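You operate a simulated robot arm through the tools that you are given. There is no shell and no other tool.

You run a simulated robot arm. Do the job below in one go: nothing can be reset, and whatever is moved stays where it is left.

Task
Measure metal block one and put it on the mat for its length.
Fine: use the length gauge; draw the jaw fully open again.

The check looks at the end state, three seconds after you hand in, the way a careful person would. Anything else that was tipped, shoved, dropped, spilled or broken makes it a failure.

Robot
A 6-joint arm with a three-finger gripper, fixed in place. Base frame: the origin is on the floor under the middle of its stand, x ahead of it, y to its left, z up; the work surface is at about z = 0.82. Lengths are in m, angles in rad, forces in N, time in s.
It reaches about 1.213 m from its shoulder. Its first joint turns from -2.897 to 2.897 rad. Payload 4.89 kg.
The tool frame sits at the grasp point between the pads (the TCP): z along the fingers, y along the line on which they close. The tips reach 0.03 m beyond it. The gripper opens to 0.164 m; its body begins 0.125 m behind the TCP.
Orientation is that of the tool frame in the base frame, as a unit quaternion [x, y, z, w]. With the fingers straight down and closing along the base's y, the tool's x points along the base's -x, its y along +y and its z along -z.

Tools
- The arm moves only by the tool send_rows. Its argument "increments" is a list of rows, each an object of numbers (a shift or turn left out is 0, a gripper value left out holds the last): "gripper": the finger opening in m, from 0 to 0.164; "tx", "ty", "tz": the shift along the base's x, y, z in units of 250 mm (1.0 is 250 mm); "wx", "wy", "wz": the turn, a rotation vector about the base's x, y, z in units of 180 degrees (1.0 is 180 degrees). In form: [{"gripper": .., "tx": .., "ty": .., "tz": .., "wx": .., "wy": .., "wz": ..}, ...]. A call has 1 to 20 rows; each row is the pose to reach, as a shift and turn from the pose commanded when the call began. A call with a number of a shift or a turn outside -1 to 1 is refused whole. Each row takes 0.2 s and may step no farther than 0.05 m and 0.15 rad from the row before; otherwise, or with a gripper value out of range, the whole call is refused. A pose out of reach is approached as far as the arm can. The call stops where the force on the tool passes 90 N (or 10 N more than at its start, if that is more) or the arm is blocked; 0.2 s more then pass. The fingers move at their own pace (about 0.108 m/s each) and stop on an object; they squeeze with about 42 N. The grip force told is the motor's: it shows also when the fingers shut on nothing. Time passes only in rows, and 0.2 s behind the last, so rows that repeat a pose let the fingers close. The reply holds the time, the measured pose of the TCP, the force on the tool along the base axes, the opening and the grip force, in the units named above and with some noise, with the torque about the TCP (base axes, N m) and any sound that the robot's microphone picked up.
- Cameras (640 x 400 px; columns grow to the right, rows downward): "scene" is fixed at [0.0478, -0.6485, 1.3751]; the picture's right is [0.17, -0.99, 0.00], its down [-0.69, -0.12, -0.72] and it looks along [0.71, 0.12, -0.70] (base axes); focal length 311 px, centre (320, 200). "wrist" rides on the gripper at [0.076, -0.002, -0.152] in the tool frame; the picture's right is [0.02, 1.00, 0.00], its down [-0.88, 0.02, -0.47] and it looks along [-0.47, 0.01, 0.88] (tool axes); focal length 247 px, centre (320, 200). There is no depth. A picture from a camera that has moved, and an enlarged one, comes with that camera's place and axes in the base frame and with its lens.
- capture(camera): a new picture of that camera. No time passes.
- slide_trunk(by): moves the trunk up (or, below 0, down) by that many m; the arm rides with it, the base frame stays. It gives what a move gives, with no picture.
- enlarge(camera, box): a new picture of the part [left, top, right, bottom] of that camera's present view, enlarged. No time passes.
- close_job(): hands the job in; it is judged then, once.

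Places have to be worked out from the pictures, the camera data and where the tool is seen. Open the gripper and draw the arm clear of the work before you hand the job in, unless the task says otherwise.

The tools are called after "Call:" as name(argument=value, ...) on one line, values as JSON. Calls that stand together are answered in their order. send_rows: Moves the arm, as the interface text tells. Its arguments: {"type":"object","properties":{"increments":{"type":"array","items":{"type":"object","properties":{"gripper":{"type":"number"},"tx":{"type":"number"},"ty":{"type":"number"},"tz":{"type":"number"},"wx":{"type":"number"},"wy":{"type":"number"},"wz":{"type":"number"}}}}},"required":["increments"]} The other tools are called the same way: slide_trunk (by) moves the trunk up or down; capture (camera) takes a picture; enlarge (camera, box) takes an enlarged picture of a part of a camera's view; close_job () hands the job in.

At the start:

```text
time: 0.0
tool_pos: [0.3519, -0.346, 1.0825]
ee_rot: [-0.001, 1.0, -0.001, 0.0]
contact_force: [-0.8, 0.9, 0.9]
wrist_torque: [0.02, 0.04, 0.01]
gripper_width: 0.1638
finger_force: 0.1
trunk travel left (down, up): [-0.175, 0.215]
```

scene: 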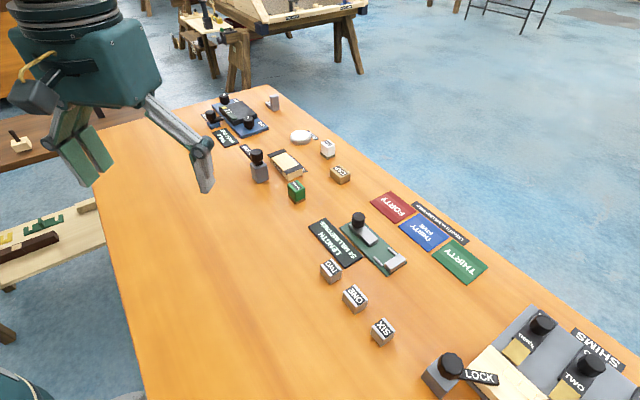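
wrist: 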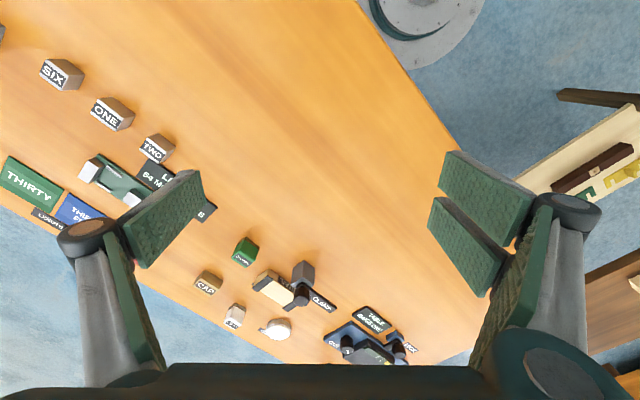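

The scene shows three metal blocks (TWO, ONE, SIX), a green length gauge with a jaw and knob, and three mats. I will enlarge those regions to read the labels and see how the gauge works.

Call:
enlarge(camera="scene", box=[300, 190, 420, 280])

Call:
enlarge(camera="scene", box=[360, 180, 500, 290])

Call:
enlarge(camera="scene", box=[300, 240, 420, 350])

Call:
enlarge(camera="scene", box=[190, 80, 370, 210])

```text
4.44 times, centred on (360, 235) of scene
camera zoom: at [0.0478, -0.6485, 1.3751], right [0.17, -0.99, 0.0], down [-0.69, -0.12, -0.72], along [0.71, 0.12, -0.7], focal length 1380 px, centre (142, 44)
```

zoom: 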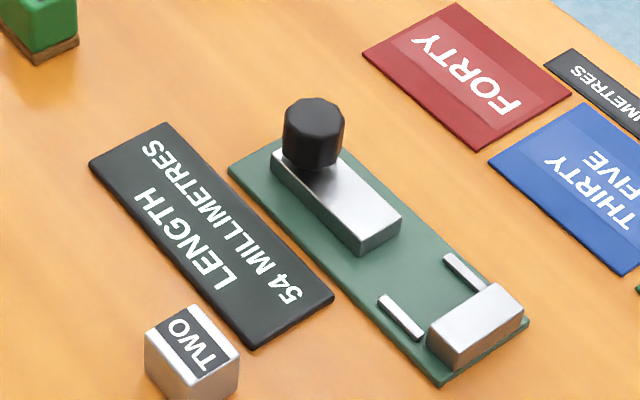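

```text
3.64 times, centred on (430, 235) of scene
camera zoom: at [0.0478, -0.6485, 1.3751], right [0.17, -0.99, 0.0], down [-0.69, -0.12, -0.72], along [0.71, 0.12, -0.7], focal length 1129 px, centre (-80, 73)
```

zoom: 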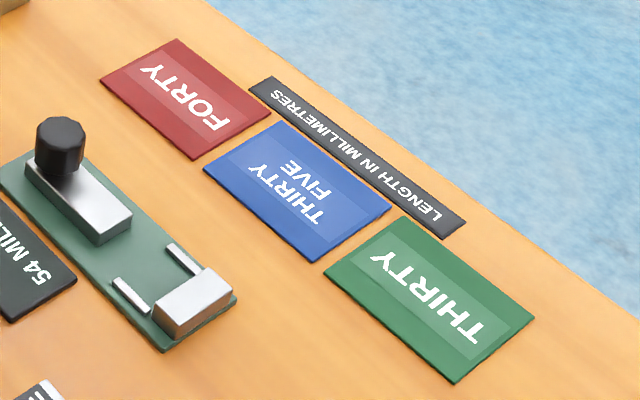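

```text
3.64 times, centred on (360, 295) of scene
camera zoom: at [0.0478, -0.6485, 1.3751], right [0.17, -0.99, 0.0], down [-0.69, -0.12, -0.72], along [0.71, 0.12, -0.7], focal length 1129 px, centre (174, -146)
```

zoom: 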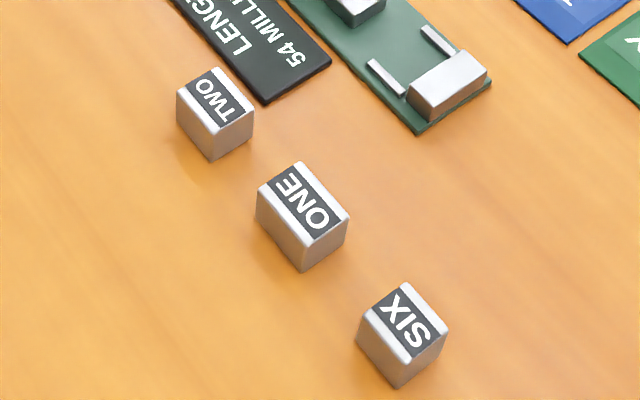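

```text
3.08 times, centred on (280, 145) of scene
camera zoom: at [0.0478, -0.6485, 1.3751], right [0.17, -0.99, 0.0], down [-0.69, -0.12, -0.72], along [0.71, 0.12, -0.7], focal length 956 px, centre (443, 369)
```

zoom: 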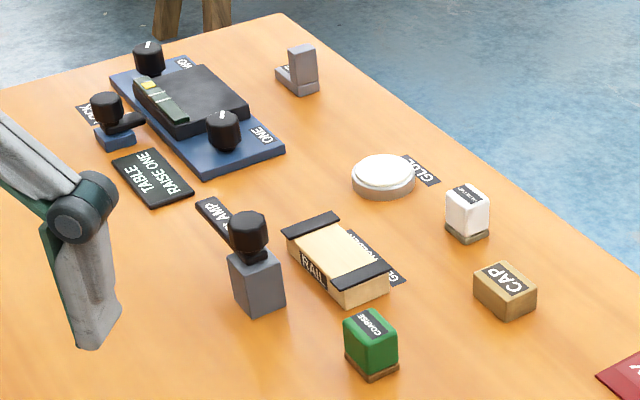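

The gauge appears to lie at 45 degrees with its display reading 54 mm, and the knob'd jaw slides toward the end stop. I'll look more closely at block ONE, the gauge and the fingers before I move.

Call:
enlarge(camera="scene", box=[330, 270, 400, 320])

Call:
enlarge(camera="scene", box=[335, 205, 415, 280])

Call:
enlarge(camera="wrist", box=[0, 20, 240, 260])

Call:
enlarge(camera="wrist", box=[400, 120, 640, 400])

Call:
enlarge(camera="scene", box=[0, 0, 240, 220])

```text
8.00 times, centred on (365, 295) of scene
camera zoom: at [0.0478, -0.6485, 1.3751], right [0.17, -0.99, 0.0], down [-0.69, -0.12, -0.72], along [0.71, 0.12, -0.7], focal length 2484 px, centre (-40, -560)
```

zoom: 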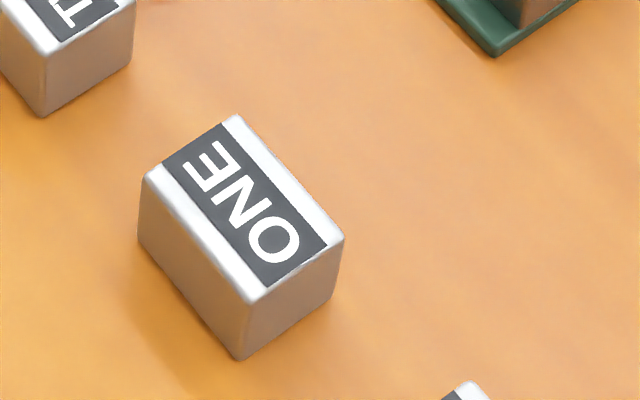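

```text
5.33 times, centred on (375, 242) of scene
camera zoom: at [0.0478, -0.6485, 1.3751], right [0.17, -0.99, 0.0], down [-0.69, -0.12, -0.72], along [0.71, 0.12, -0.7], focal length 1656 px, centre (27, -27)
```

zoom: 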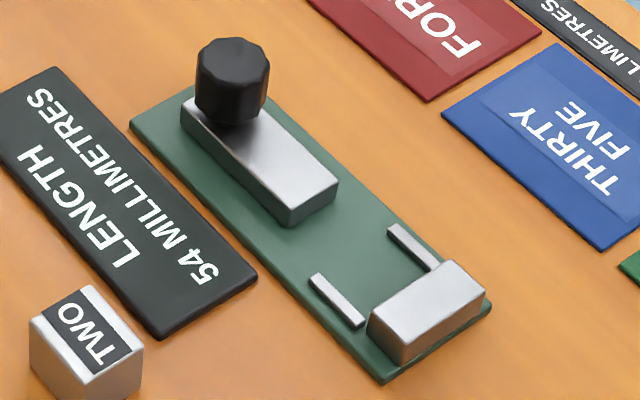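

```text
1.67 times, centred on (120, 140) of wrist
camera zoom: at [0.2761, -0.3472, 1.2337], right [-0.02, 1.0, 0.0], down [0.88, 0.02, 0.47], along [0.47, 0.01, -0.88], focal length 412 px, centre (653, 300)
```

zoom: 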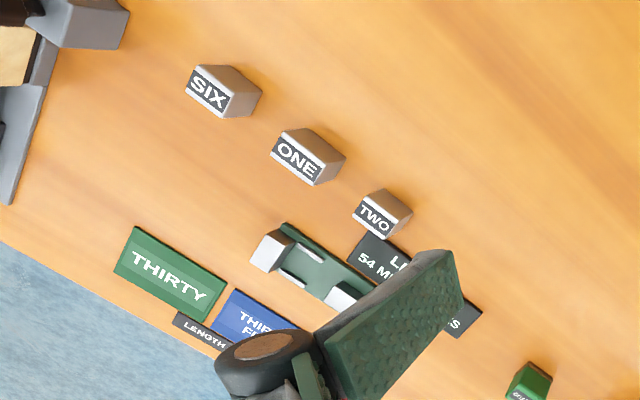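

```text
1.43 times, centred on (520, 260) of wrist
camera zoom: at [0.2761, -0.3472, 1.2337], right [-0.02, 1.0, 0.0], down [0.88, 0.02, 0.47], along [0.47, 0.01, -0.88], focal length 353 px, centre (34, 114)
```

zoom: 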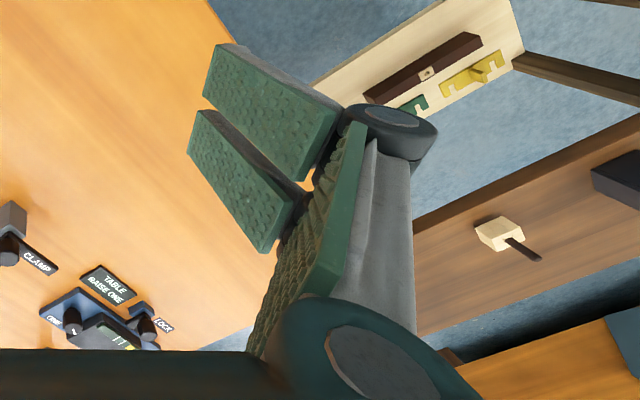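

```text
1.82 times, centred on (120, 110) of scene
camera zoom: at [0.0478, -0.6485, 1.3751], right [0.17, -0.99, 0.0], down [-0.69, -0.12, -0.72], along [0.71, 0.12, -0.7], focal length 565 px, centre (684, 364)
```

zoom: 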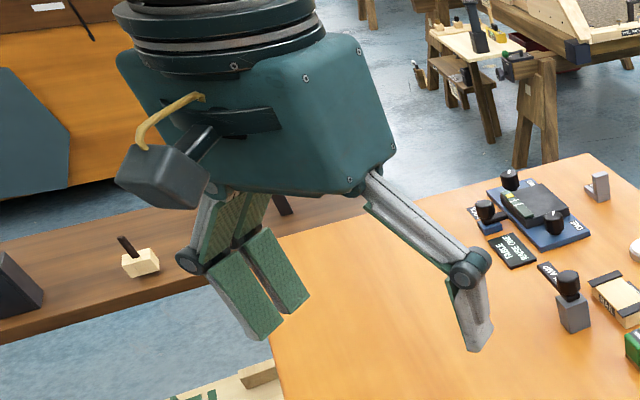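

Block ONE looks about 39 mm long by 27 mm wide, aligned along the gauge's 45-degree axis, near (0.342, -0.665). I want tighter views of the anvil, strips and knob to judge their heights.

Call:
enlarge(camera="scene", box=[365, 235, 413, 275])

Call:
enlarge(camera="scene", box=[340, 205, 404, 250])

Call:
enlarge(camera="scene", box=[365, 300, 413, 350])

```text
10.00 times, centred on (389, 255) of scene
camera zoom: at [0.0478, -0.6485, 1.3751], right [0.17, -0.99, 0.0], down [-0.69, -0.12, -0.72], along [0.71, 0.12, -0.7], focal length 3106 px, centre (-370, -350)
```

zoom: 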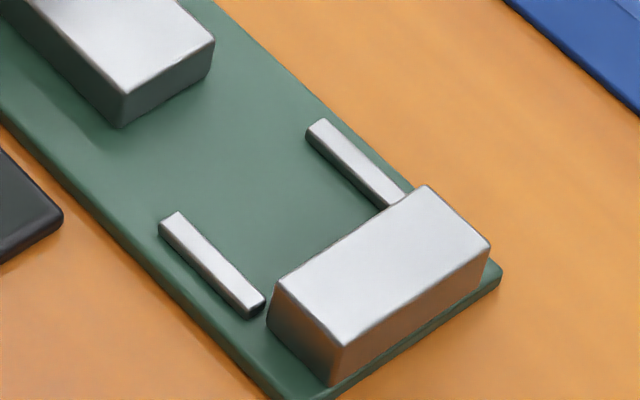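

```text
8.89 times, centred on (372, 228) of scene
camera zoom: at [0.0478, -0.6485, 1.3751], right [0.17, -0.99, 0.0], down [-0.69, -0.12, -0.72], along [0.71, 0.12, -0.7], focal length 2760 px, centre (-142, -44)
```

zoom: 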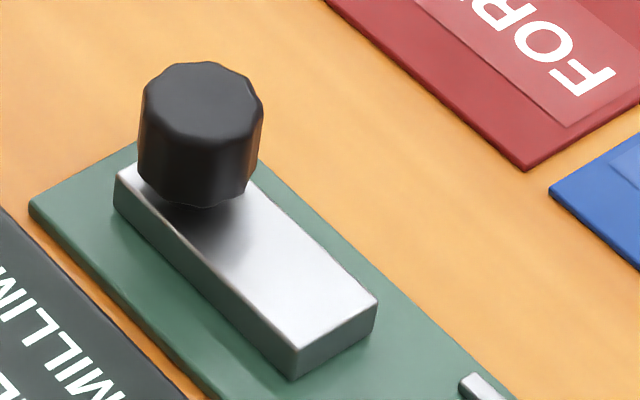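

```text
8.00 times, centred on (389, 325) of scene
camera zoom: at [0.0478, -0.6485, 1.3751], right [0.17, -0.99, 0.0], down [-0.69, -0.12, -0.72], along [0.71, 0.12, -0.7], focal length 2484 px, centre (-232, -800)
```

zoom: 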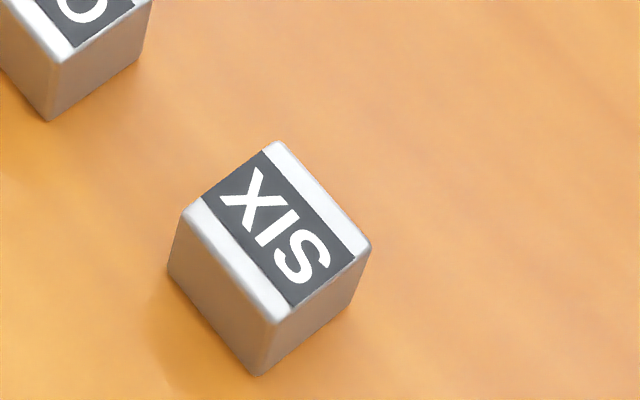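

The anvil and jaw tops look only about 13 mm above the gauge plate while the block is about 30 mm tall, so I can hold the block by its upper part and clear them. I'll turn the tool +45 degrees and travel high toward block ONE with the fingers partly closed.

Call:
send_rows(increments=[{"gripper": 0.09, "ty": -0.16, "tz": -0.02, "wz": 0.042}, {"ty": -0.32, "tz": -0.04, "wz": 0.084}, {"ty": -0.48, "tz": -0.06, "wz": 0.126}, {"ty": -0.64, "tz": -0.08, "wz": 0.168}, {"ty": -0.8, "tz": -0.1, "wz": 0.21}, {"ty": -0.96, "tz": -0.12, "wz": 0.25}])

```text
time: 1.4
tool_pos: [0.3525, -0.5865, 1.0543]
ee_rot: [-0.384, 0.923, 0.001, 0.0]
contact_force: [-0.6, 1.4, 1.3]
wrist_torque: [-0.2, -0.07, 0.0]
gripper_width: 0.0902
finger_force: 0.2
trunk travel left (down, up): [-0.175, 0.215]
```

The tool has turned as planned. I'll move over block ONE at height and check with the wrist camera.

Call:
send_rows(increments=[{"tx": -0.021, "ty": -0.157, "tz": -0.08}, {"tx": -0.042, "ty": -0.314, "tz": -0.16}, {"tx": -0.042, "ty": -0.314, "tz": -0.2}])

Call:
capture(camera="wrist")

Call:
capture(camera="scene")

```text
time: 2.2
tool_pos: [0.3412, -0.6644, 1.0025]
ee_rot: [-0.384, 0.923, 0.0, 0.0]
contact_force: [0.2, -0.8, 0.1]
wrist_torque: [0.01, 0.0, 0.04]
gripper_width: 0.0901
finger_force: 0.0
trunk travel left (down, up): [-0.175, 0.215]
```

```text
taken
camera wrist: at [0.2886, -0.7207, 1.154], right [-0.72, 0.69, 0.0], down [0.61, 0.64, 0.47], along [0.33, 0.34, -0.88], focal length 247 px, centre (320, 200)
```

wrist: 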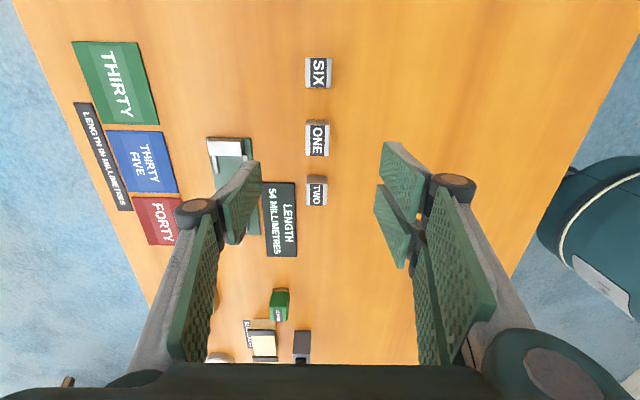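

```text
taken
```

scene: 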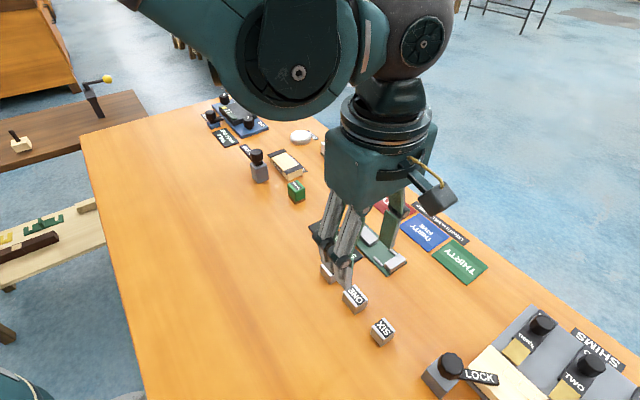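

Block ONE sits almost on the tool axis in the wrist view. I'll enlarge it to refine its centre and the gauge's geometry.

Call:
enlarge(camera="wrist", box=[280, 100, 360, 170])

Call:
enlarge(camera="wrist", box=[190, 120, 310, 260])

Call:
enlarge(camera="scene", box=[300, 190, 420, 320])

```text
5.71 times, centred on (320, 135) of wrist
camera zoom: at [0.2886, -0.7207, 1.154], right [-0.72, 0.69, 0.0], down [0.61, 0.64, 0.47], along [0.33, 0.34, -0.88], focal length 1411 px, centre (320, 571)
```

zoom: 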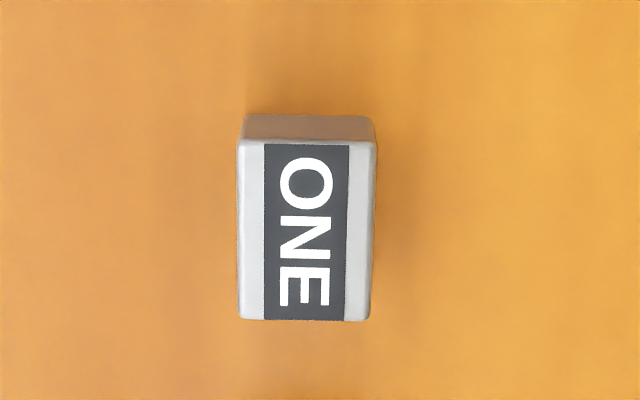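

```text
2.86 times, centred on (250, 190) of wrist
camera zoom: at [0.2886, -0.7207, 1.154], right [-0.72, 0.69, 0.0], down [0.61, 0.64, 0.47], along [0.33, 0.34, -0.88], focal length 706 px, centre (520, 229)
```

zoom: 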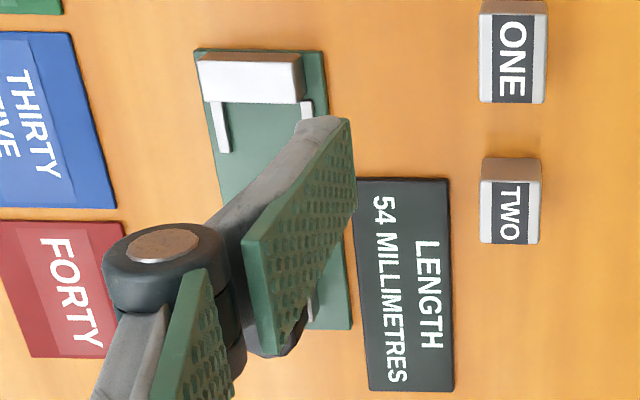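

```text
3.08 times, centred on (360, 255) of scene
camera zoom: at [0.0478, -0.6485, 1.3751], right [0.17, -0.99, 0.0], down [-0.69, -0.12, -0.72], along [0.71, 0.12, -0.7], focal length 956 px, centre (197, 31)
```

zoom: 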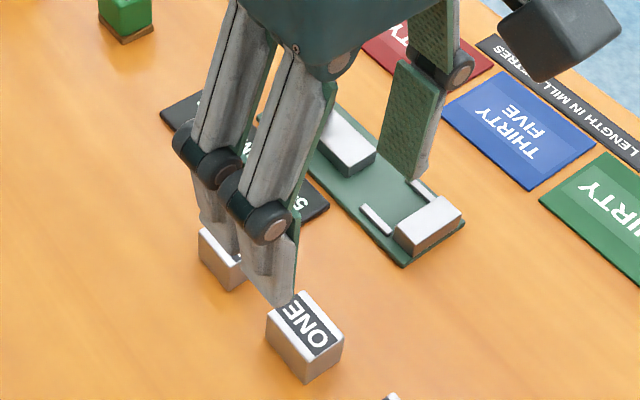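

Both views put block ONE's top centre at about (0.344, -0.665), and it is aligned with the tool. I'll narrow the fingers to 0.07 and go down to just above the block, then check the tips.

Call:
send_rows(increments=[{"gripper": 0.07, "tx": 0.011, "ty": -0.003, "tz": -0.14}, {"tx": 0.011, "ty": -0.003, "tz": -0.28}, {"tx": 0.011, "ty": -0.003, "tz": -0.42}, {"tx": 0.011, "ty": -0.003, "tz": -0.42}])

Call:
capture(camera="wrist")

Call:
enlarge(camera="scene", box=[300, 190, 420, 320])

```text
time: 3.2
tool_pos: [0.344, -0.6642, 0.8966]
ee_rot: [-0.383, 0.924, -0.001, 0.0]
contact_force: [-0.4, -0.5, -0.6]
wrist_torque: [0.04, 0.02, -0.02]
gripper_width: 0.0701
finger_force: 0.0
trunk travel left (down, up): [-0.175, 0.215]
```

```text
taken
camera wrist: at [0.2912, -0.7197, 1.0484], right [-0.72, 0.69, 0.0], down [0.61, 0.64, 0.47], along [0.33, 0.34, -0.88], focal length 247 px, centre (320, 200)
```

wrist: 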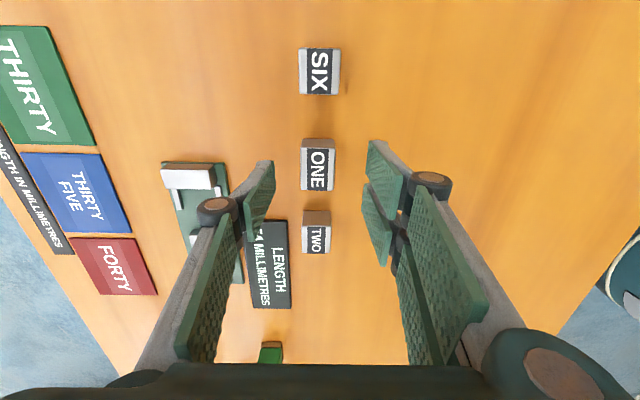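

```text
3.08 times, centred on (360, 255) of scene
camera zoom: at [0.0478, -0.6485, 1.3751], right [0.17, -0.99, 0.0], down [-0.69, -0.12, -0.72], along [0.71, 0.12, -0.7], focal length 956 px, centre (197, 31)
```

zoom: 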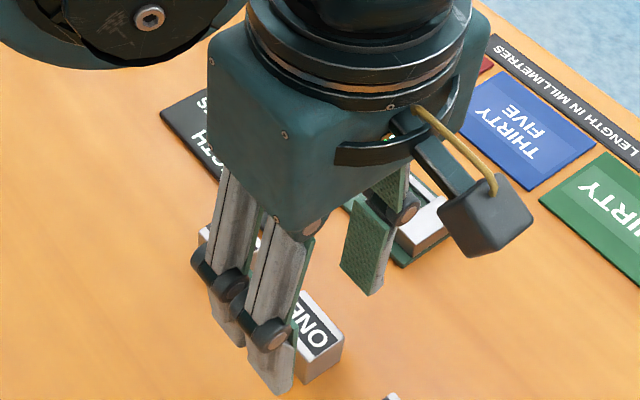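

The block lies centred between the fingers, about 1 mm off. I'll nudge, descend so the tips sit about 16 mm above the table, and close on the block's upper half.

Call:
send_rows(increments=[{"gripper": 0.07, "tx": 0.004, "ty": -0.006, "tz": -0.06}, {"tx": 0.004, "ty": -0.006, "tz": -0.12}, {"tx": 0.004, "ty": -0.006, "tz": -0.12}, {"gripper": 0.0, "tx": 0.004, "ty": -0.006, "tz": -0.12}, {"gripper": 0.0, "tx": 0.004, "ty": -0.006, "tz": -0.12}, {"gripper": 0.0, "tx": 0.004, "ty": -0.006, "tz": -0.12}, {"gripper": 0.0, "tx": 0.004, "ty": -0.006, "tz": -0.12}])

Call:
capture(camera="wrist")

Call:
enlarge(camera="scene", box=[300, 220, 420, 350])

```text
time: 4.8
tool_pos: [0.3455, -0.6666, 0.8669]
ee_rot: [-0.383, 0.924, 0.0, 0.0]
contact_force: [0.5, 0.4, -0.3]
wrist_torque: [-0.01, 0.02, 0.0]
gripper_width: 0.0294
finger_force: 41.7
trunk travel left (down, up): [-0.175, 0.215]
```

```text
taken
camera wrist: at [0.2924, -0.7217, 1.0192], right [-0.72, 0.69, 0.0], down [0.61, 0.64, 0.47], along [0.33, 0.34, -0.88], focal length 247 px, centre (320, 200)
```

wrist: 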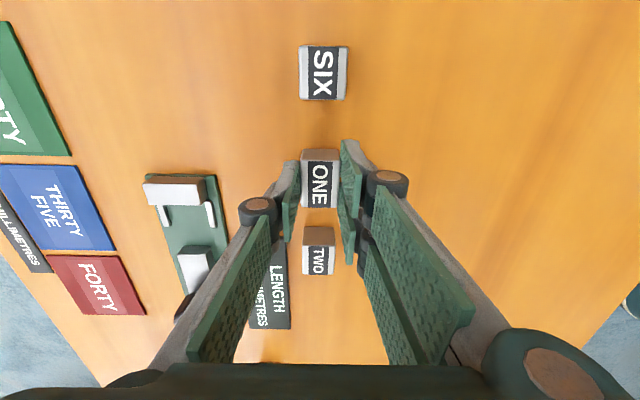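

```text
3.08 times, centred on (360, 285) of scene
camera zoom: at [0.0478, -0.6485, 1.3751], right [0.17, -0.99, 0.0], down [-0.69, -0.12, -0.72], along [0.71, 0.12, -0.7], focal length 956 px, centre (197, -62)
```

zoom: 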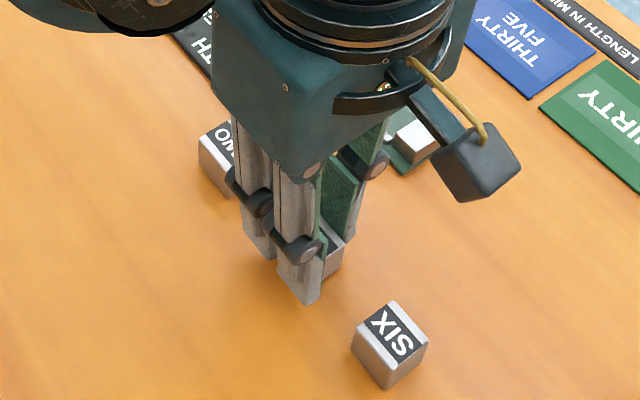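

The grip is firm at 0.0294 m opening (block width about 29.5 mm). I'll lift straight up and check the hold.

Call:
send_rows(increments=[{"gripper": 0.0, "tz": 0.04}, {"tz": 0.12}, {"tz": 0.24}, {"tz": 0.36}, {"tz": 0.4}])

Call:
capture(camera="wrist")

Call:
enlarge(camera="scene", box=[300, 190, 420, 320])

```text
time: 6.0
tool_pos: [0.3449, -0.6672, 0.9665]
ee_rot: [-0.383, 0.924, -0.001, 0.0]
contact_force: [0.0, 0.1, -1.4]
wrist_torque: [0.04, 0.02, 0.01]
gripper_width: 0.0292
finger_force: 42.1
trunk travel left (down, up): [-0.175, 0.215]
```

```text
taken
camera wrist: at [0.2924, -0.7216, 1.1186], right [-0.72, 0.69, 0.0], down [0.61, 0.64, 0.47], along [0.33, 0.34, -0.88], focal length 247 px, centre (320, 200)
```

wrist: 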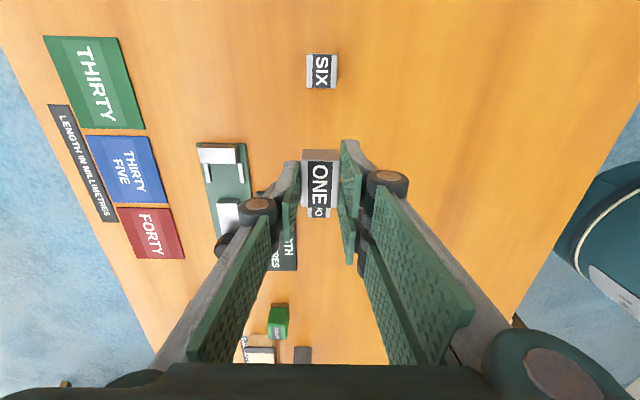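

```text
3.08 times, centred on (360, 255) of scene
camera zoom: at [0.0478, -0.6485, 1.3751], right [0.17, -0.99, 0.0], down [-0.69, -0.12, -0.72], along [0.71, 0.12, -0.7], focal length 956 px, centre (197, 31)
```

zoom: 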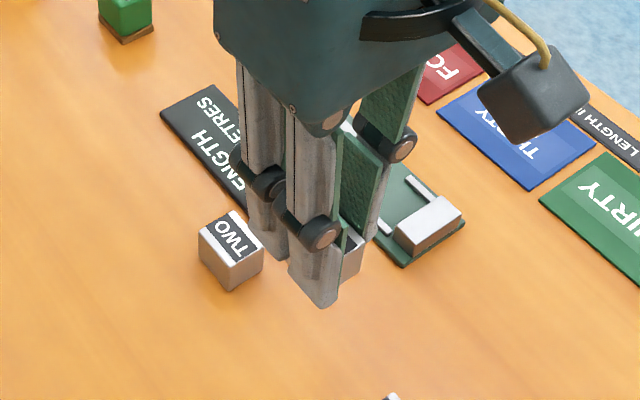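

The block is held without slip. I'll enlarge the gauge in the wrist view for a second estimate of its strips and anvil.

Call:
enlarge(camera="wrist", box=[190, 135, 262, 215])

Call:
enlarge(camera="wrist", box=[40, 30, 260, 265])

```text
5.00 times, centred on (226, 175) of wrist
camera zoom: at [0.2924, -0.7216, 1.1186], right [-0.72, 0.69, 0.0], down [0.61, 0.64, 0.47], along [0.33, 0.34, -0.88], focal length 1235 px, centre (790, 325)
```

zoom: 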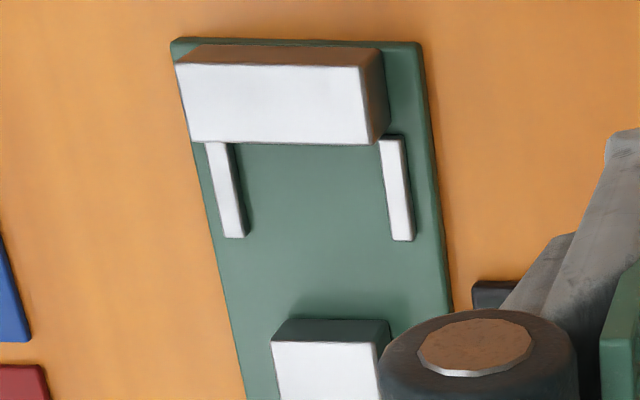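

```text
1.70 times, centred on (150, 148) of wrist
camera zoom: at [0.2924, -0.7216, 1.1186], right [-0.72, 0.69, 0.0], down [0.61, 0.64, 0.47], along [0.33, 0.34, -0.88], focal length 420 px, centre (609, 289)
```

zoom: 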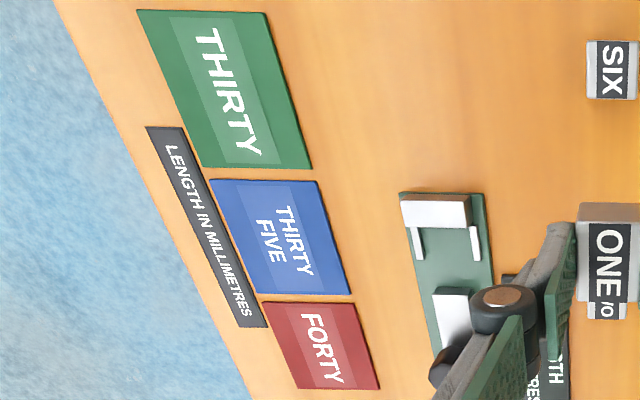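

The wrist view puts the gap's middle near (0.468, -0.714). I'll carry the block there at the present height and then compare it directly with the strips.

Call:
send_rows(increments=[{"gripper": 0.0, "tx": 0.12, "ty": -0.046}, {"tx": 0.24, "ty": -0.092}, {"tx": 0.37, "ty": -0.14}, {"tx": 0.4915, "ty": -0.188}, {"tx": 0.4915, "ty": -0.188}])

Call:
capture(camera="wrist")

Call:
enlarge(camera="scene", box=[320, 180, 440, 300])

```text
time: 7.2
tool_pos: [0.4687, -0.7134, 0.9673]
ee_rot: [-0.383, 0.924, 0.0, 0.0]
contact_force: [0.2, -0.8, -1.2]
wrist_torque: [0.04, 0.02, -0.01]
gripper_width: 0.0293
finger_force: 41.7
trunk travel left (down, up): [-0.175, 0.215]
```

```text
taken
camera wrist: at [0.4158, -0.7692, 1.1181], right [-0.72, 0.69, 0.0], down [0.61, 0.64, 0.47], along [0.33, 0.34, -0.88], focal length 247 px, centre (320, 200)
```

wrist: 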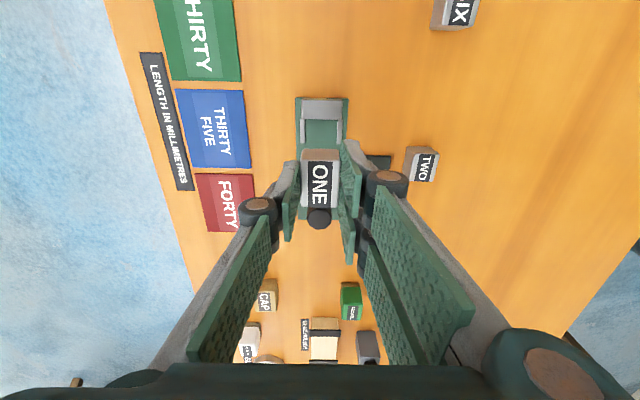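

```text
3.33 times, centred on (380, 240) of scene
camera zoom: at [0.0478, -0.6485, 1.3751], right [0.17, -0.99, 0.0], down [-0.69, -0.12, -0.72], along [0.71, 0.12, -0.7], focal length 1035 px, centre (120, 67)
```

zoom: 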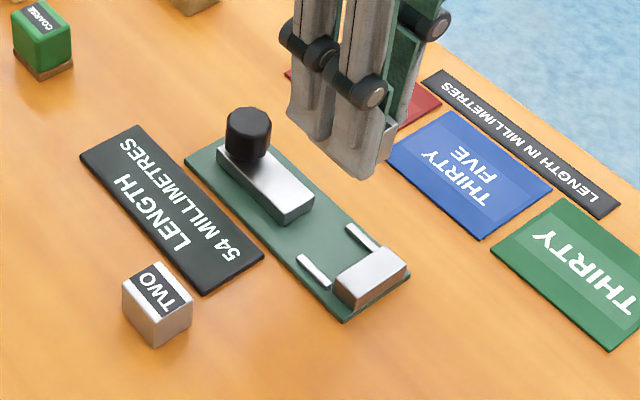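

Call:
enlarge(camera="wrist", box=[280, 90, 360, 160])

Call:
enlarge(camera="wrist", box=[270, 90, 380, 250])

```text
5.71 times, centred on (320, 125) of wrist
camera zoom: at [0.4158, -0.7692, 1.1181], right [-0.72, 0.69, 0.0], down [0.61, 0.64, 0.47], along [0.33, 0.34, -0.88], focal length 1411 px, centre (320, 629)
```

zoom: 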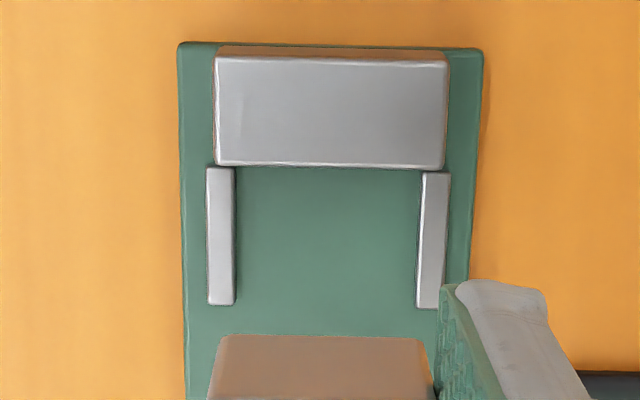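

```text
2.50 times, centred on (325, 170) of wrist
camera zoom: at [0.4158, -0.7692, 1.1181], right [-0.72, 0.69, 0.0], down [0.61, 0.64, 0.47], along [0.33, 0.34, -0.88], focal length 617 px, centre (308, 275)
```

zoom: 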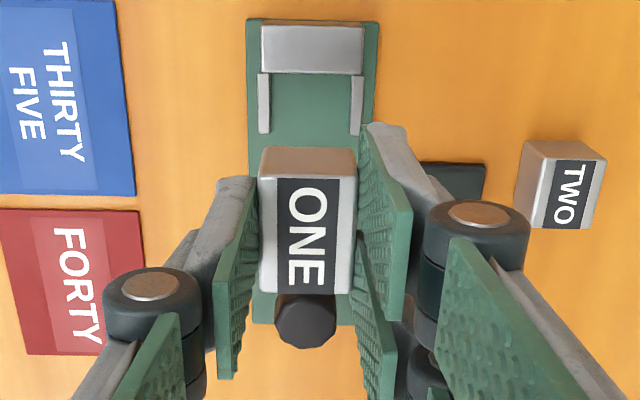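

The strips' centre line is about 1 mm off the block's and the block sits about 1.7 mm back from the gap's centre. I'll correct by (-2, -0.4) mm and lower to just above the strips for a check.

Call:
send_rows(increments=[{"gripper": 0.0, "tx": -0.008, "ty": -0.002, "tz": -0.1}, {"tx": -0.008, "ty": -0.002, "tz": -0.2}, {"tx": -0.008, "ty": -0.002, "tz": -0.29}, {"tx": -0.008, "ty": -0.002, "tz": -0.325}, {"tx": -0.008, "ty": -0.002, "tz": -0.325}])

Call:
enlarge(camera="wrist", box=[270, 90, 380, 250])

Call:
enlarge(camera="scene", box=[340, 200, 430, 290])

```text
time: 8.4
tool_pos: [0.4655, -0.7142, 0.8871]
ee_rot: [-0.382, 0.924, 0.0, 0.0]
contact_force: [0.1, 0.3, -1.3]
wrist_torque: [0.03, 0.03, 0.03]
gripper_width: 0.0293
finger_force: 42.2
trunk travel left (down, up): [-0.175, 0.215]
```

```text
2.50 times, centred on (325, 170) of wrist
camera zoom: at [0.4126, -0.7698, 1.0374], right [-0.72, 0.69, 0.0], down [0.61, 0.64, 0.47], along [0.33, 0.34, -0.88], focal length 617 px, centre (308, 275)
```

zoom: 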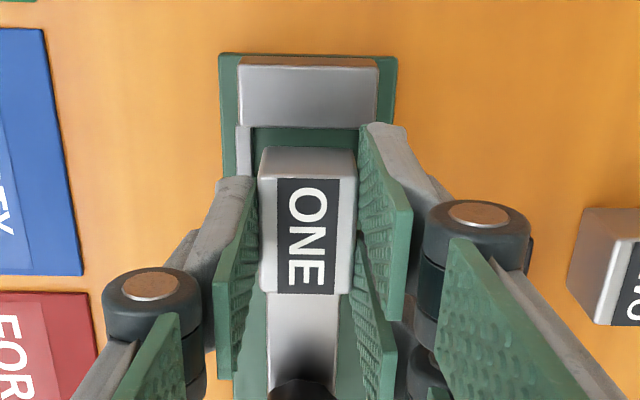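

```text
4.44 times, centred on (385, 245) of scene
camera zoom: at [0.0478, -0.6485, 1.3751], right [0.17, -0.99, 0.0], down [-0.69, -0.12, -0.72], along [0.71, 0.12, -0.7], focal length 1380 px, centre (31, 0)
```

zoom: 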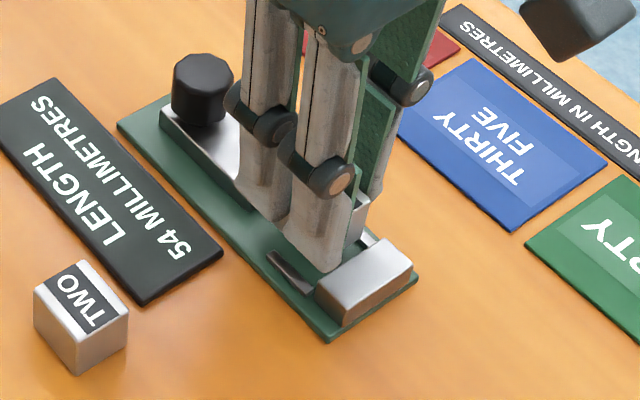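

Alignment looks within a millimetre, with about 6 mm and 8 mm free at the block's ends, and the tips clear the anvil top. I'll lower by 11 mm, then feel for contact.

Call:
send_rows(increments=[{"gripper": 0.0, "tz": -0.016}, {"tz": -0.032}, {"tz": -0.044}, {"tz": -0.044}])

Call:
enlarge(camera="scene", box=[340, 200, 430, 290])

Call:
enlarge(camera="wrist", box=[270, 90, 380, 250])

```text
time: 9.4
tool_pos: [0.4655, -0.7144, 0.8746]
ee_rot: [-0.383, 0.924, 0.0, 0.0]
contact_force: [-0.5, 0.1, -1.0]
wrist_torque: [-0.02, 0.0, 0.0]
gripper_width: 0.0291
finger_force: 41.6
trunk travel left (down, up): [-0.175, 0.215]
```

```text
4.44 times, centred on (385, 245) of scene
camera zoom: at [0.0478, -0.6485, 1.3751], right [0.17, -0.99, 0.0], down [-0.69, -0.12, -0.72], along [0.71, 0.12, -0.7], focal length 1380 px, centre (31, 0)
```

zoom: 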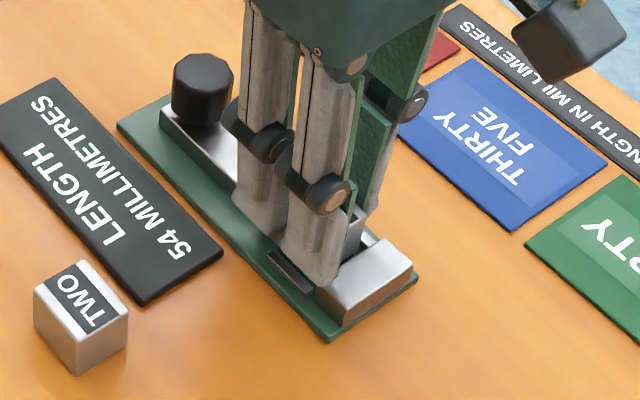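

```text
2.50 times, centred on (325, 170) of wrist
camera zoom: at [0.4128, -0.7699, 1.0263], right [-0.72, 0.69, 0.0], down [0.61, 0.64, 0.47], along [0.33, 0.34, -0.88], focal length 617 px, centre (308, 275)
```

zoom: 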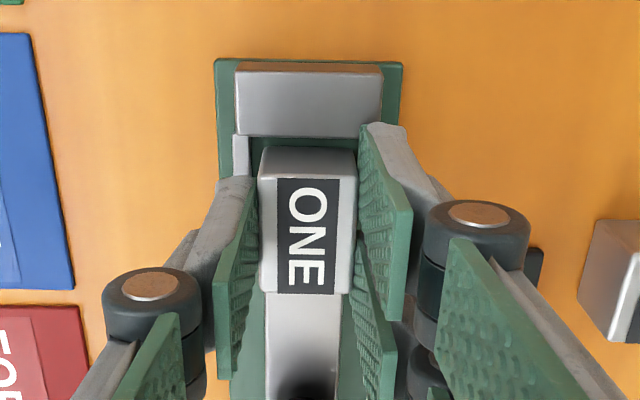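

Still free, with force unchanged and the block between the strips. I'll step down 1.5 mm at a time.

Call:
send_rows(increments=[{"gripper": 0.0, "tz": -0.006}, {"tz": -0.006}])

```text
time: 10.0
tool_pos: [0.4656, -0.7157, 0.8742]
ee_rot: [-0.383, 0.924, 0.0, -0.001]
contact_force: [-0.8, 1.0, -0.5]
wrist_torque: [-0.01, -0.02, 0.0]
gripper_width: 0.0291
finger_force: 41.9
trunk travel left (down, up): [-0.175, 0.215]
```

No contact yet; another 1 mm.

Call:
send_rows(increments=[{"gripper": 0.0, "tz": -0.004}, {"tz": -0.004}])

```text
time: 10.6
tool_pos: [0.4652, -0.7147, 0.873]
ee_rot: [-0.382, 0.924, -0.001, 0.0]
contact_force: [4.2, -5.6, 18.5]
wrist_torque: [-0.19, -0.17, -0.01]
gripper_width: 0.0292
finger_force: 42.1
trunk travel left (down, up): [-0.175, 0.215]
```

Contact: about 18 N upward at the height expected for the block seating on the gauge plate. I'll check the pictures before releasing.

Call:
enlarge(camera="scene", box=[355, 215, 425, 285])

Call:
enlarge(camera="wrist", box=[280, 90, 360, 170])

```text
5.71 times, centred on (390, 250) of scene
camera zoom: at [0.0478, -0.6485, 1.3751], right [0.17, -0.99, 0.0], down [-0.69, -0.12, -0.72], along [0.71, 0.12, -0.7], focal length 1775 px, centre (-80, -86)
```

zoom: 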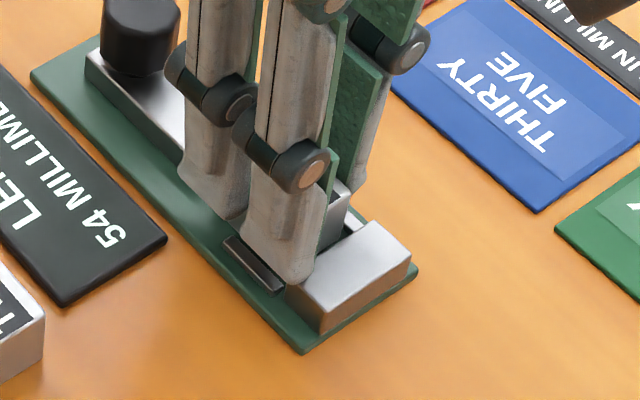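

```text
5.00 times, centred on (320, 130) of wrist
camera zoom: at [0.4129, -0.7698, 1.025], right [-0.72, 0.69, 0.0], down [0.61, 0.64, 0.47], along [0.33, 0.34, -0.88], focal length 1235 px, centre (320, 550)
```

zoom: 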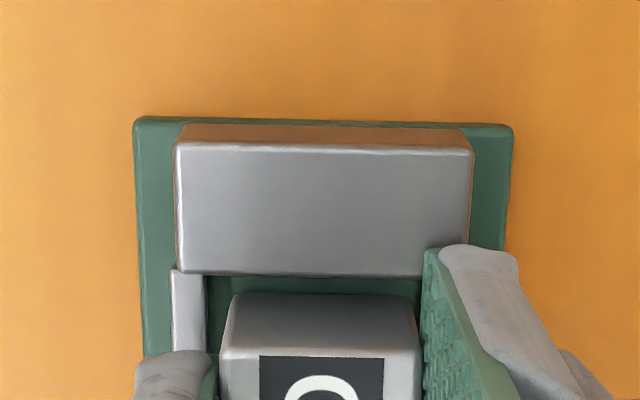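

The block sits between the strips and the tips stay just above the anvil. I'll open the fingers slightly to 0.06 while easing off the downward push, then rise.

Call:
send_rows(increments=[{"gripper": 0.0, "tz": 0.002}, {"gripper": 0.06, "tz": 0.003}, {"gripper": 0.06, "tz": 0.003}, {"gripper": 0.06, "tz": 0.003}, {"gripper": 0.06, "tz": 0.06}, {"gripper": 0.06, "tz": 0.2}, {"gripper": 0.06, "tz": 0.36}])

Call:
capture(camera="wrist")

Call:
enlarge(camera="scene", box=[325, 200, 415, 290])

```text
time: 12.2
tool_pos: [0.4656, -0.7151, 0.9628]
ee_rot: [-0.382, 0.924, 0.0, 0.0]
contact_force: [0.7, -0.5, -1.4]
wrist_torque: [0.14, 0.12, 0.02]
gripper_width: 0.0596
finger_force: 0.1
trunk travel left (down, up): [-0.175, 0.215]
```

```text
taken
camera wrist: at [0.4132, -0.77, 1.1143], right [-0.72, 0.69, 0.0], down [0.61, 0.64, 0.47], along [0.33, 0.34, -0.88], focal length 247 px, centre (320, 200)
```

wrist: 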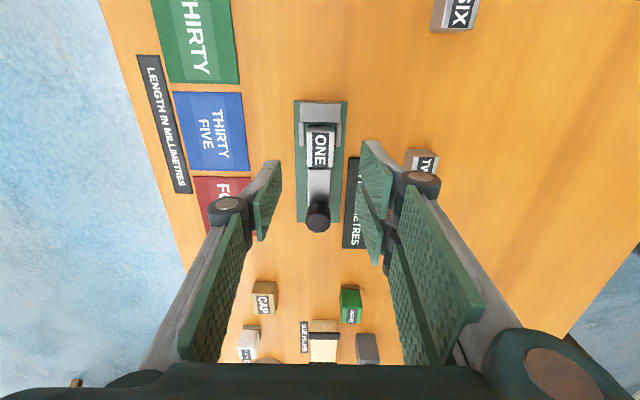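

```text
4.44 times, centred on (370, 245) of scene
camera zoom: at [0.0478, -0.6485, 1.3751], right [0.17, -0.99, 0.0], down [-0.69, -0.12, -0.72], along [0.71, 0.12, -0.7], focal length 1380 px, centre (98, 0)
```

zoom: 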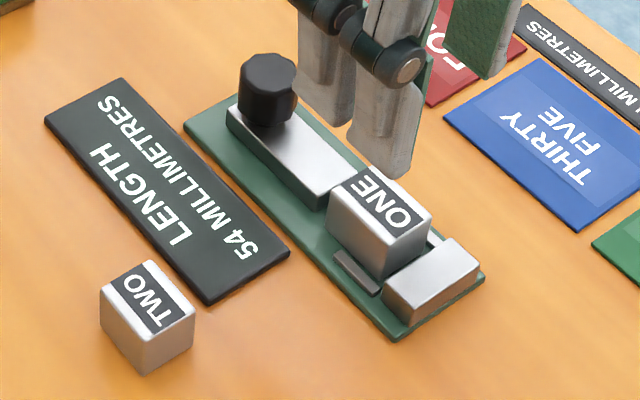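

Block ONE stands in the gauge. I'll zoom to check it's flat between the strips and to locate the knob.

Call:
enlarge(camera="wrist", box=[285, 90, 355, 240])

Call:
enlarge(camera="scene", box=[365, 225, 415, 275])

Call:
enlarge(camera="wrist", box=[285, 90, 355, 150])

```text
2.67 times, centred on (320, 165) of wrist
camera zoom: at [0.4132, -0.77, 1.1143], right [-0.72, 0.69, 0.0], down [0.61, 0.64, 0.47], along [0.33, 0.34, -0.88], focal length 659 px, centre (320, 293)
```

zoom: 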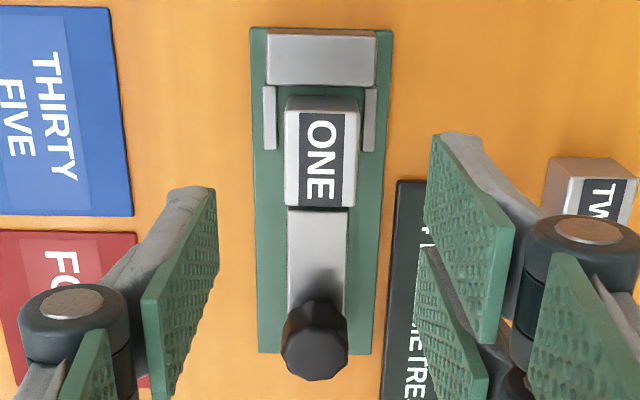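

```text
8.00 times, centred on (390, 250) of scene
camera zoom: at [0.0478, -0.6485, 1.3751], right [0.17, -0.99, 0.0], down [-0.69, -0.12, -0.72], along [0.71, 0.12, -0.7], focal length 2484 px, centre (-240, -200)
```

zoom: 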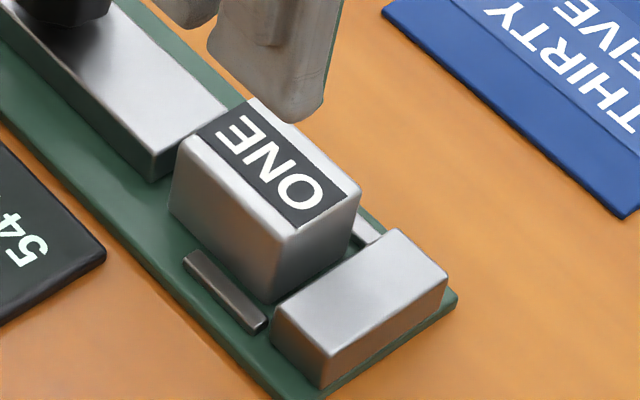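

```text
6.67 times, centred on (320, 120) of wrist
camera zoom: at [0.4132, -0.77, 1.1143], right [-0.72, 0.69, 0.0], down [0.61, 0.64, 0.47], along [0.33, 0.34, -0.88], focal length 1646 px, centre (320, 733)
```

zoom: 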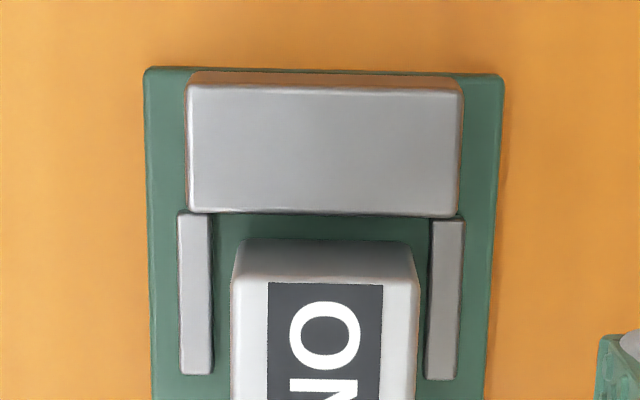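

The block is flat between the strips, and the knob's top centre is at about (0.5275, -0.656), 28 mm across. I'll move above the knob, still high, and confirm.

Call:
send_rows(increments=[{"gripper": 0.06, "tx": 0.083, "ty": 0.079}, {"tx": 0.166, "ty": 0.158}, {"tx": 0.2476, "ty": 0.2364}, {"tx": 0.2476, "ty": 0.2364, "tz": -0.08}, {"tx": 0.2476, "ty": 0.2364, "tz": -0.12}])

Call:
enlarge(camera="wrist", box=[240, 60, 400, 260])

Call:
enlarge(camera="scene", box=[320, 180, 420, 280])

```text
time: 13.4
tool_pos: [0.5291, -0.6553, 0.9334]
ee_rot: [-0.383, 0.924, 0.001, 0.0]
contact_force: [-0.7, 0.2, 0.2]
wrist_torque: [-0.06, -0.01, 0.01]
gripper_width: 0.0601
finger_force: 0.1
trunk travel left (down, up): [-0.175, 0.215]
```

```text
2.00 times, centred on (320, 160) of wrist
camera zoom: at [0.4751, -0.7103, 1.0851], right [-0.72, 0.69, 0.0], down [0.61, 0.64, 0.47], along [0.33, 0.34, -0.88], focal length 494 px, centre (320, 280)
```

zoom: 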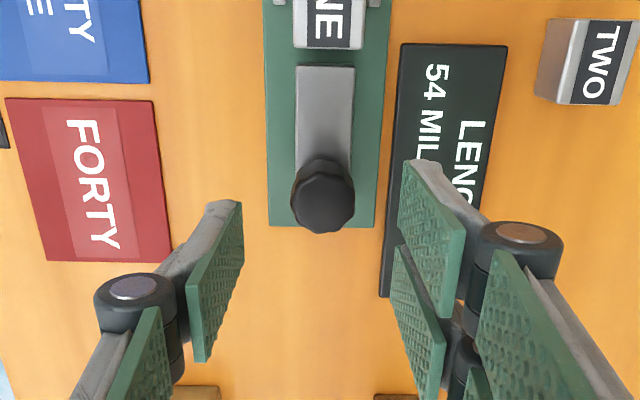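

```text
4.00 times, centred on (370, 230) of scene
camera zoom: at [0.0478, -0.6485, 1.3751], right [0.17, -0.99, 0.0], down [-0.69, -0.12, -0.72], along [0.71, 0.12, -0.7], focal length 1242 px, centre (120, 80)
```

zoom: 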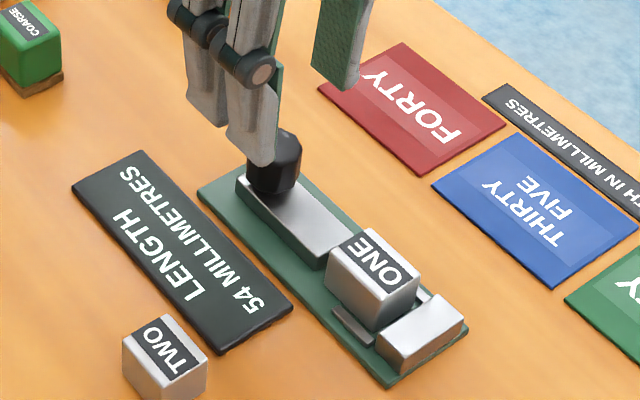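

The knob is centred under the tool within about 2 mm. I'll descend so the tips are just above the jaw body, then close on the knob.

Call:
send_rows(increments=[{"gripper": 0.06, "tz": -0.08}, {"tz": -0.16}, {"tz": -0.215}, {"tz": -0.215}, {"gripper": 0.0, "tz": -0.215}, {"gripper": 0.0, "tz": -0.215}, {"gripper": 0.0, "tz": -0.215}, {"gripper": 0.0, "tz": -0.215}])

Call:
capture(camera="wrist")

Call:
enlarge(camera="scene", box=[320, 180, 420, 280])

```text
time: 15.2
tool_pos: [0.5289, -0.6546, 0.8779]
ee_rot: [-0.383, 0.924, 0.001, 0.0]
contact_force: [-22.6, 23.1, -22.9]
wrist_torque: [0.63, 0.53, -0.03]
gripper_width: 0.0286
finger_force: 44.8
trunk travel left (down, up): [-0.175, 0.215]
```

```text
taken
camera wrist: at [0.4752, -0.7093, 1.0293], right [-0.72, 0.69, 0.0], down [0.61, 0.64, 0.47], along [0.33, 0.34, -0.88], focal length 247 px, centre (320, 200)
```

wrist: 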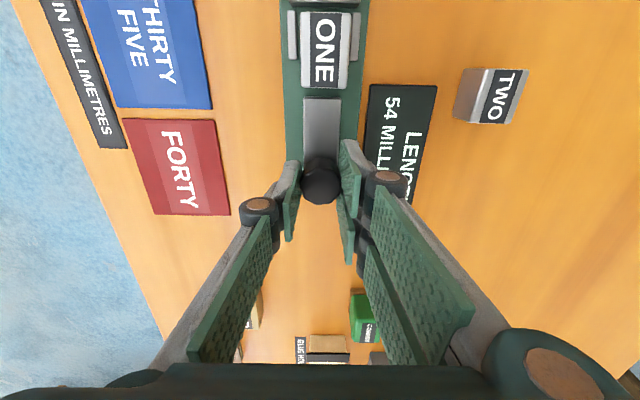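

```text
4.00 times, centred on (370, 230) of scene
camera zoom: at [0.0478, -0.6485, 1.3751], right [0.17, -0.99, 0.0], down [-0.69, -0.12, -0.72], along [0.71, 0.12, -0.7], focal length 1242 px, centre (120, 80)
```

zoom: 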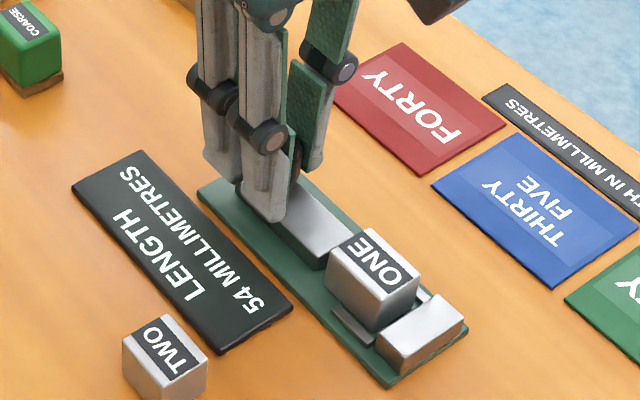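

The knob is held, but the tool feels about 32 N sideways from a small misalignment. I'll ease the tool roughly 1 mm in that direction to relax it before sliding.

Call:
send_rows(increments=[{"gripper": 0.0, "tx": -0.003, "ty": 0.003, "tz": -0.002}, {"gripper": 0.0, "tx": -0.003, "ty": 0.003, "tz": -0.002}])

```text
time: 15.8
tool_pos: [0.5272, -0.6535, 0.8784]
ee_rot: [-0.383, 0.924, 0.0, 0.0]
contact_force: [-15.1, 14.4, -9.6]
wrist_torque: [0.44, 0.35, -0.04]
gripper_width: 0.0286
finger_force: 44.9
trunk travel left (down, up): [-0.175, 0.215]
```

The side force dropped by about a third; another 1.5 mm should nearly zero it.

Call:
send_rows(increments=[{"gripper": 0.0, "tx": -0.005, "ty": 0.005, "tz": -0.002}, {"gripper": 0.0, "tx": -0.005, "ty": 0.005, "tz": -0.002}])

Call:
enlarge(camera="scene", box=[320, 200, 420, 280])

```text
time: 16.4
tool_pos: [0.527, -0.654, 0.8787]
ee_rot: [-0.383, 0.924, -0.001, 0.001]
contact_force: [6.1, -16.9, 18.7]
wrist_torque: [-0.55, -0.22, 0.08]
gripper_width: 0.0283
finger_force: 45.2
trunk travel left (down, up): [-0.175, 0.215]
```

```text
5.00 times, centred on (370, 240) of scene
camera zoom: at [0.0478, -0.6485, 1.3751], right [0.17, -0.99, 0.0], down [-0.69, -0.12, -0.72], along [0.71, 0.12, -0.7], focal length 1553 px, centre (70, 0)
```

zoom: 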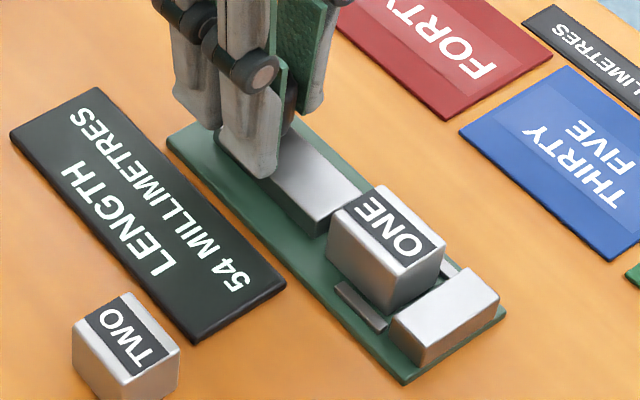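

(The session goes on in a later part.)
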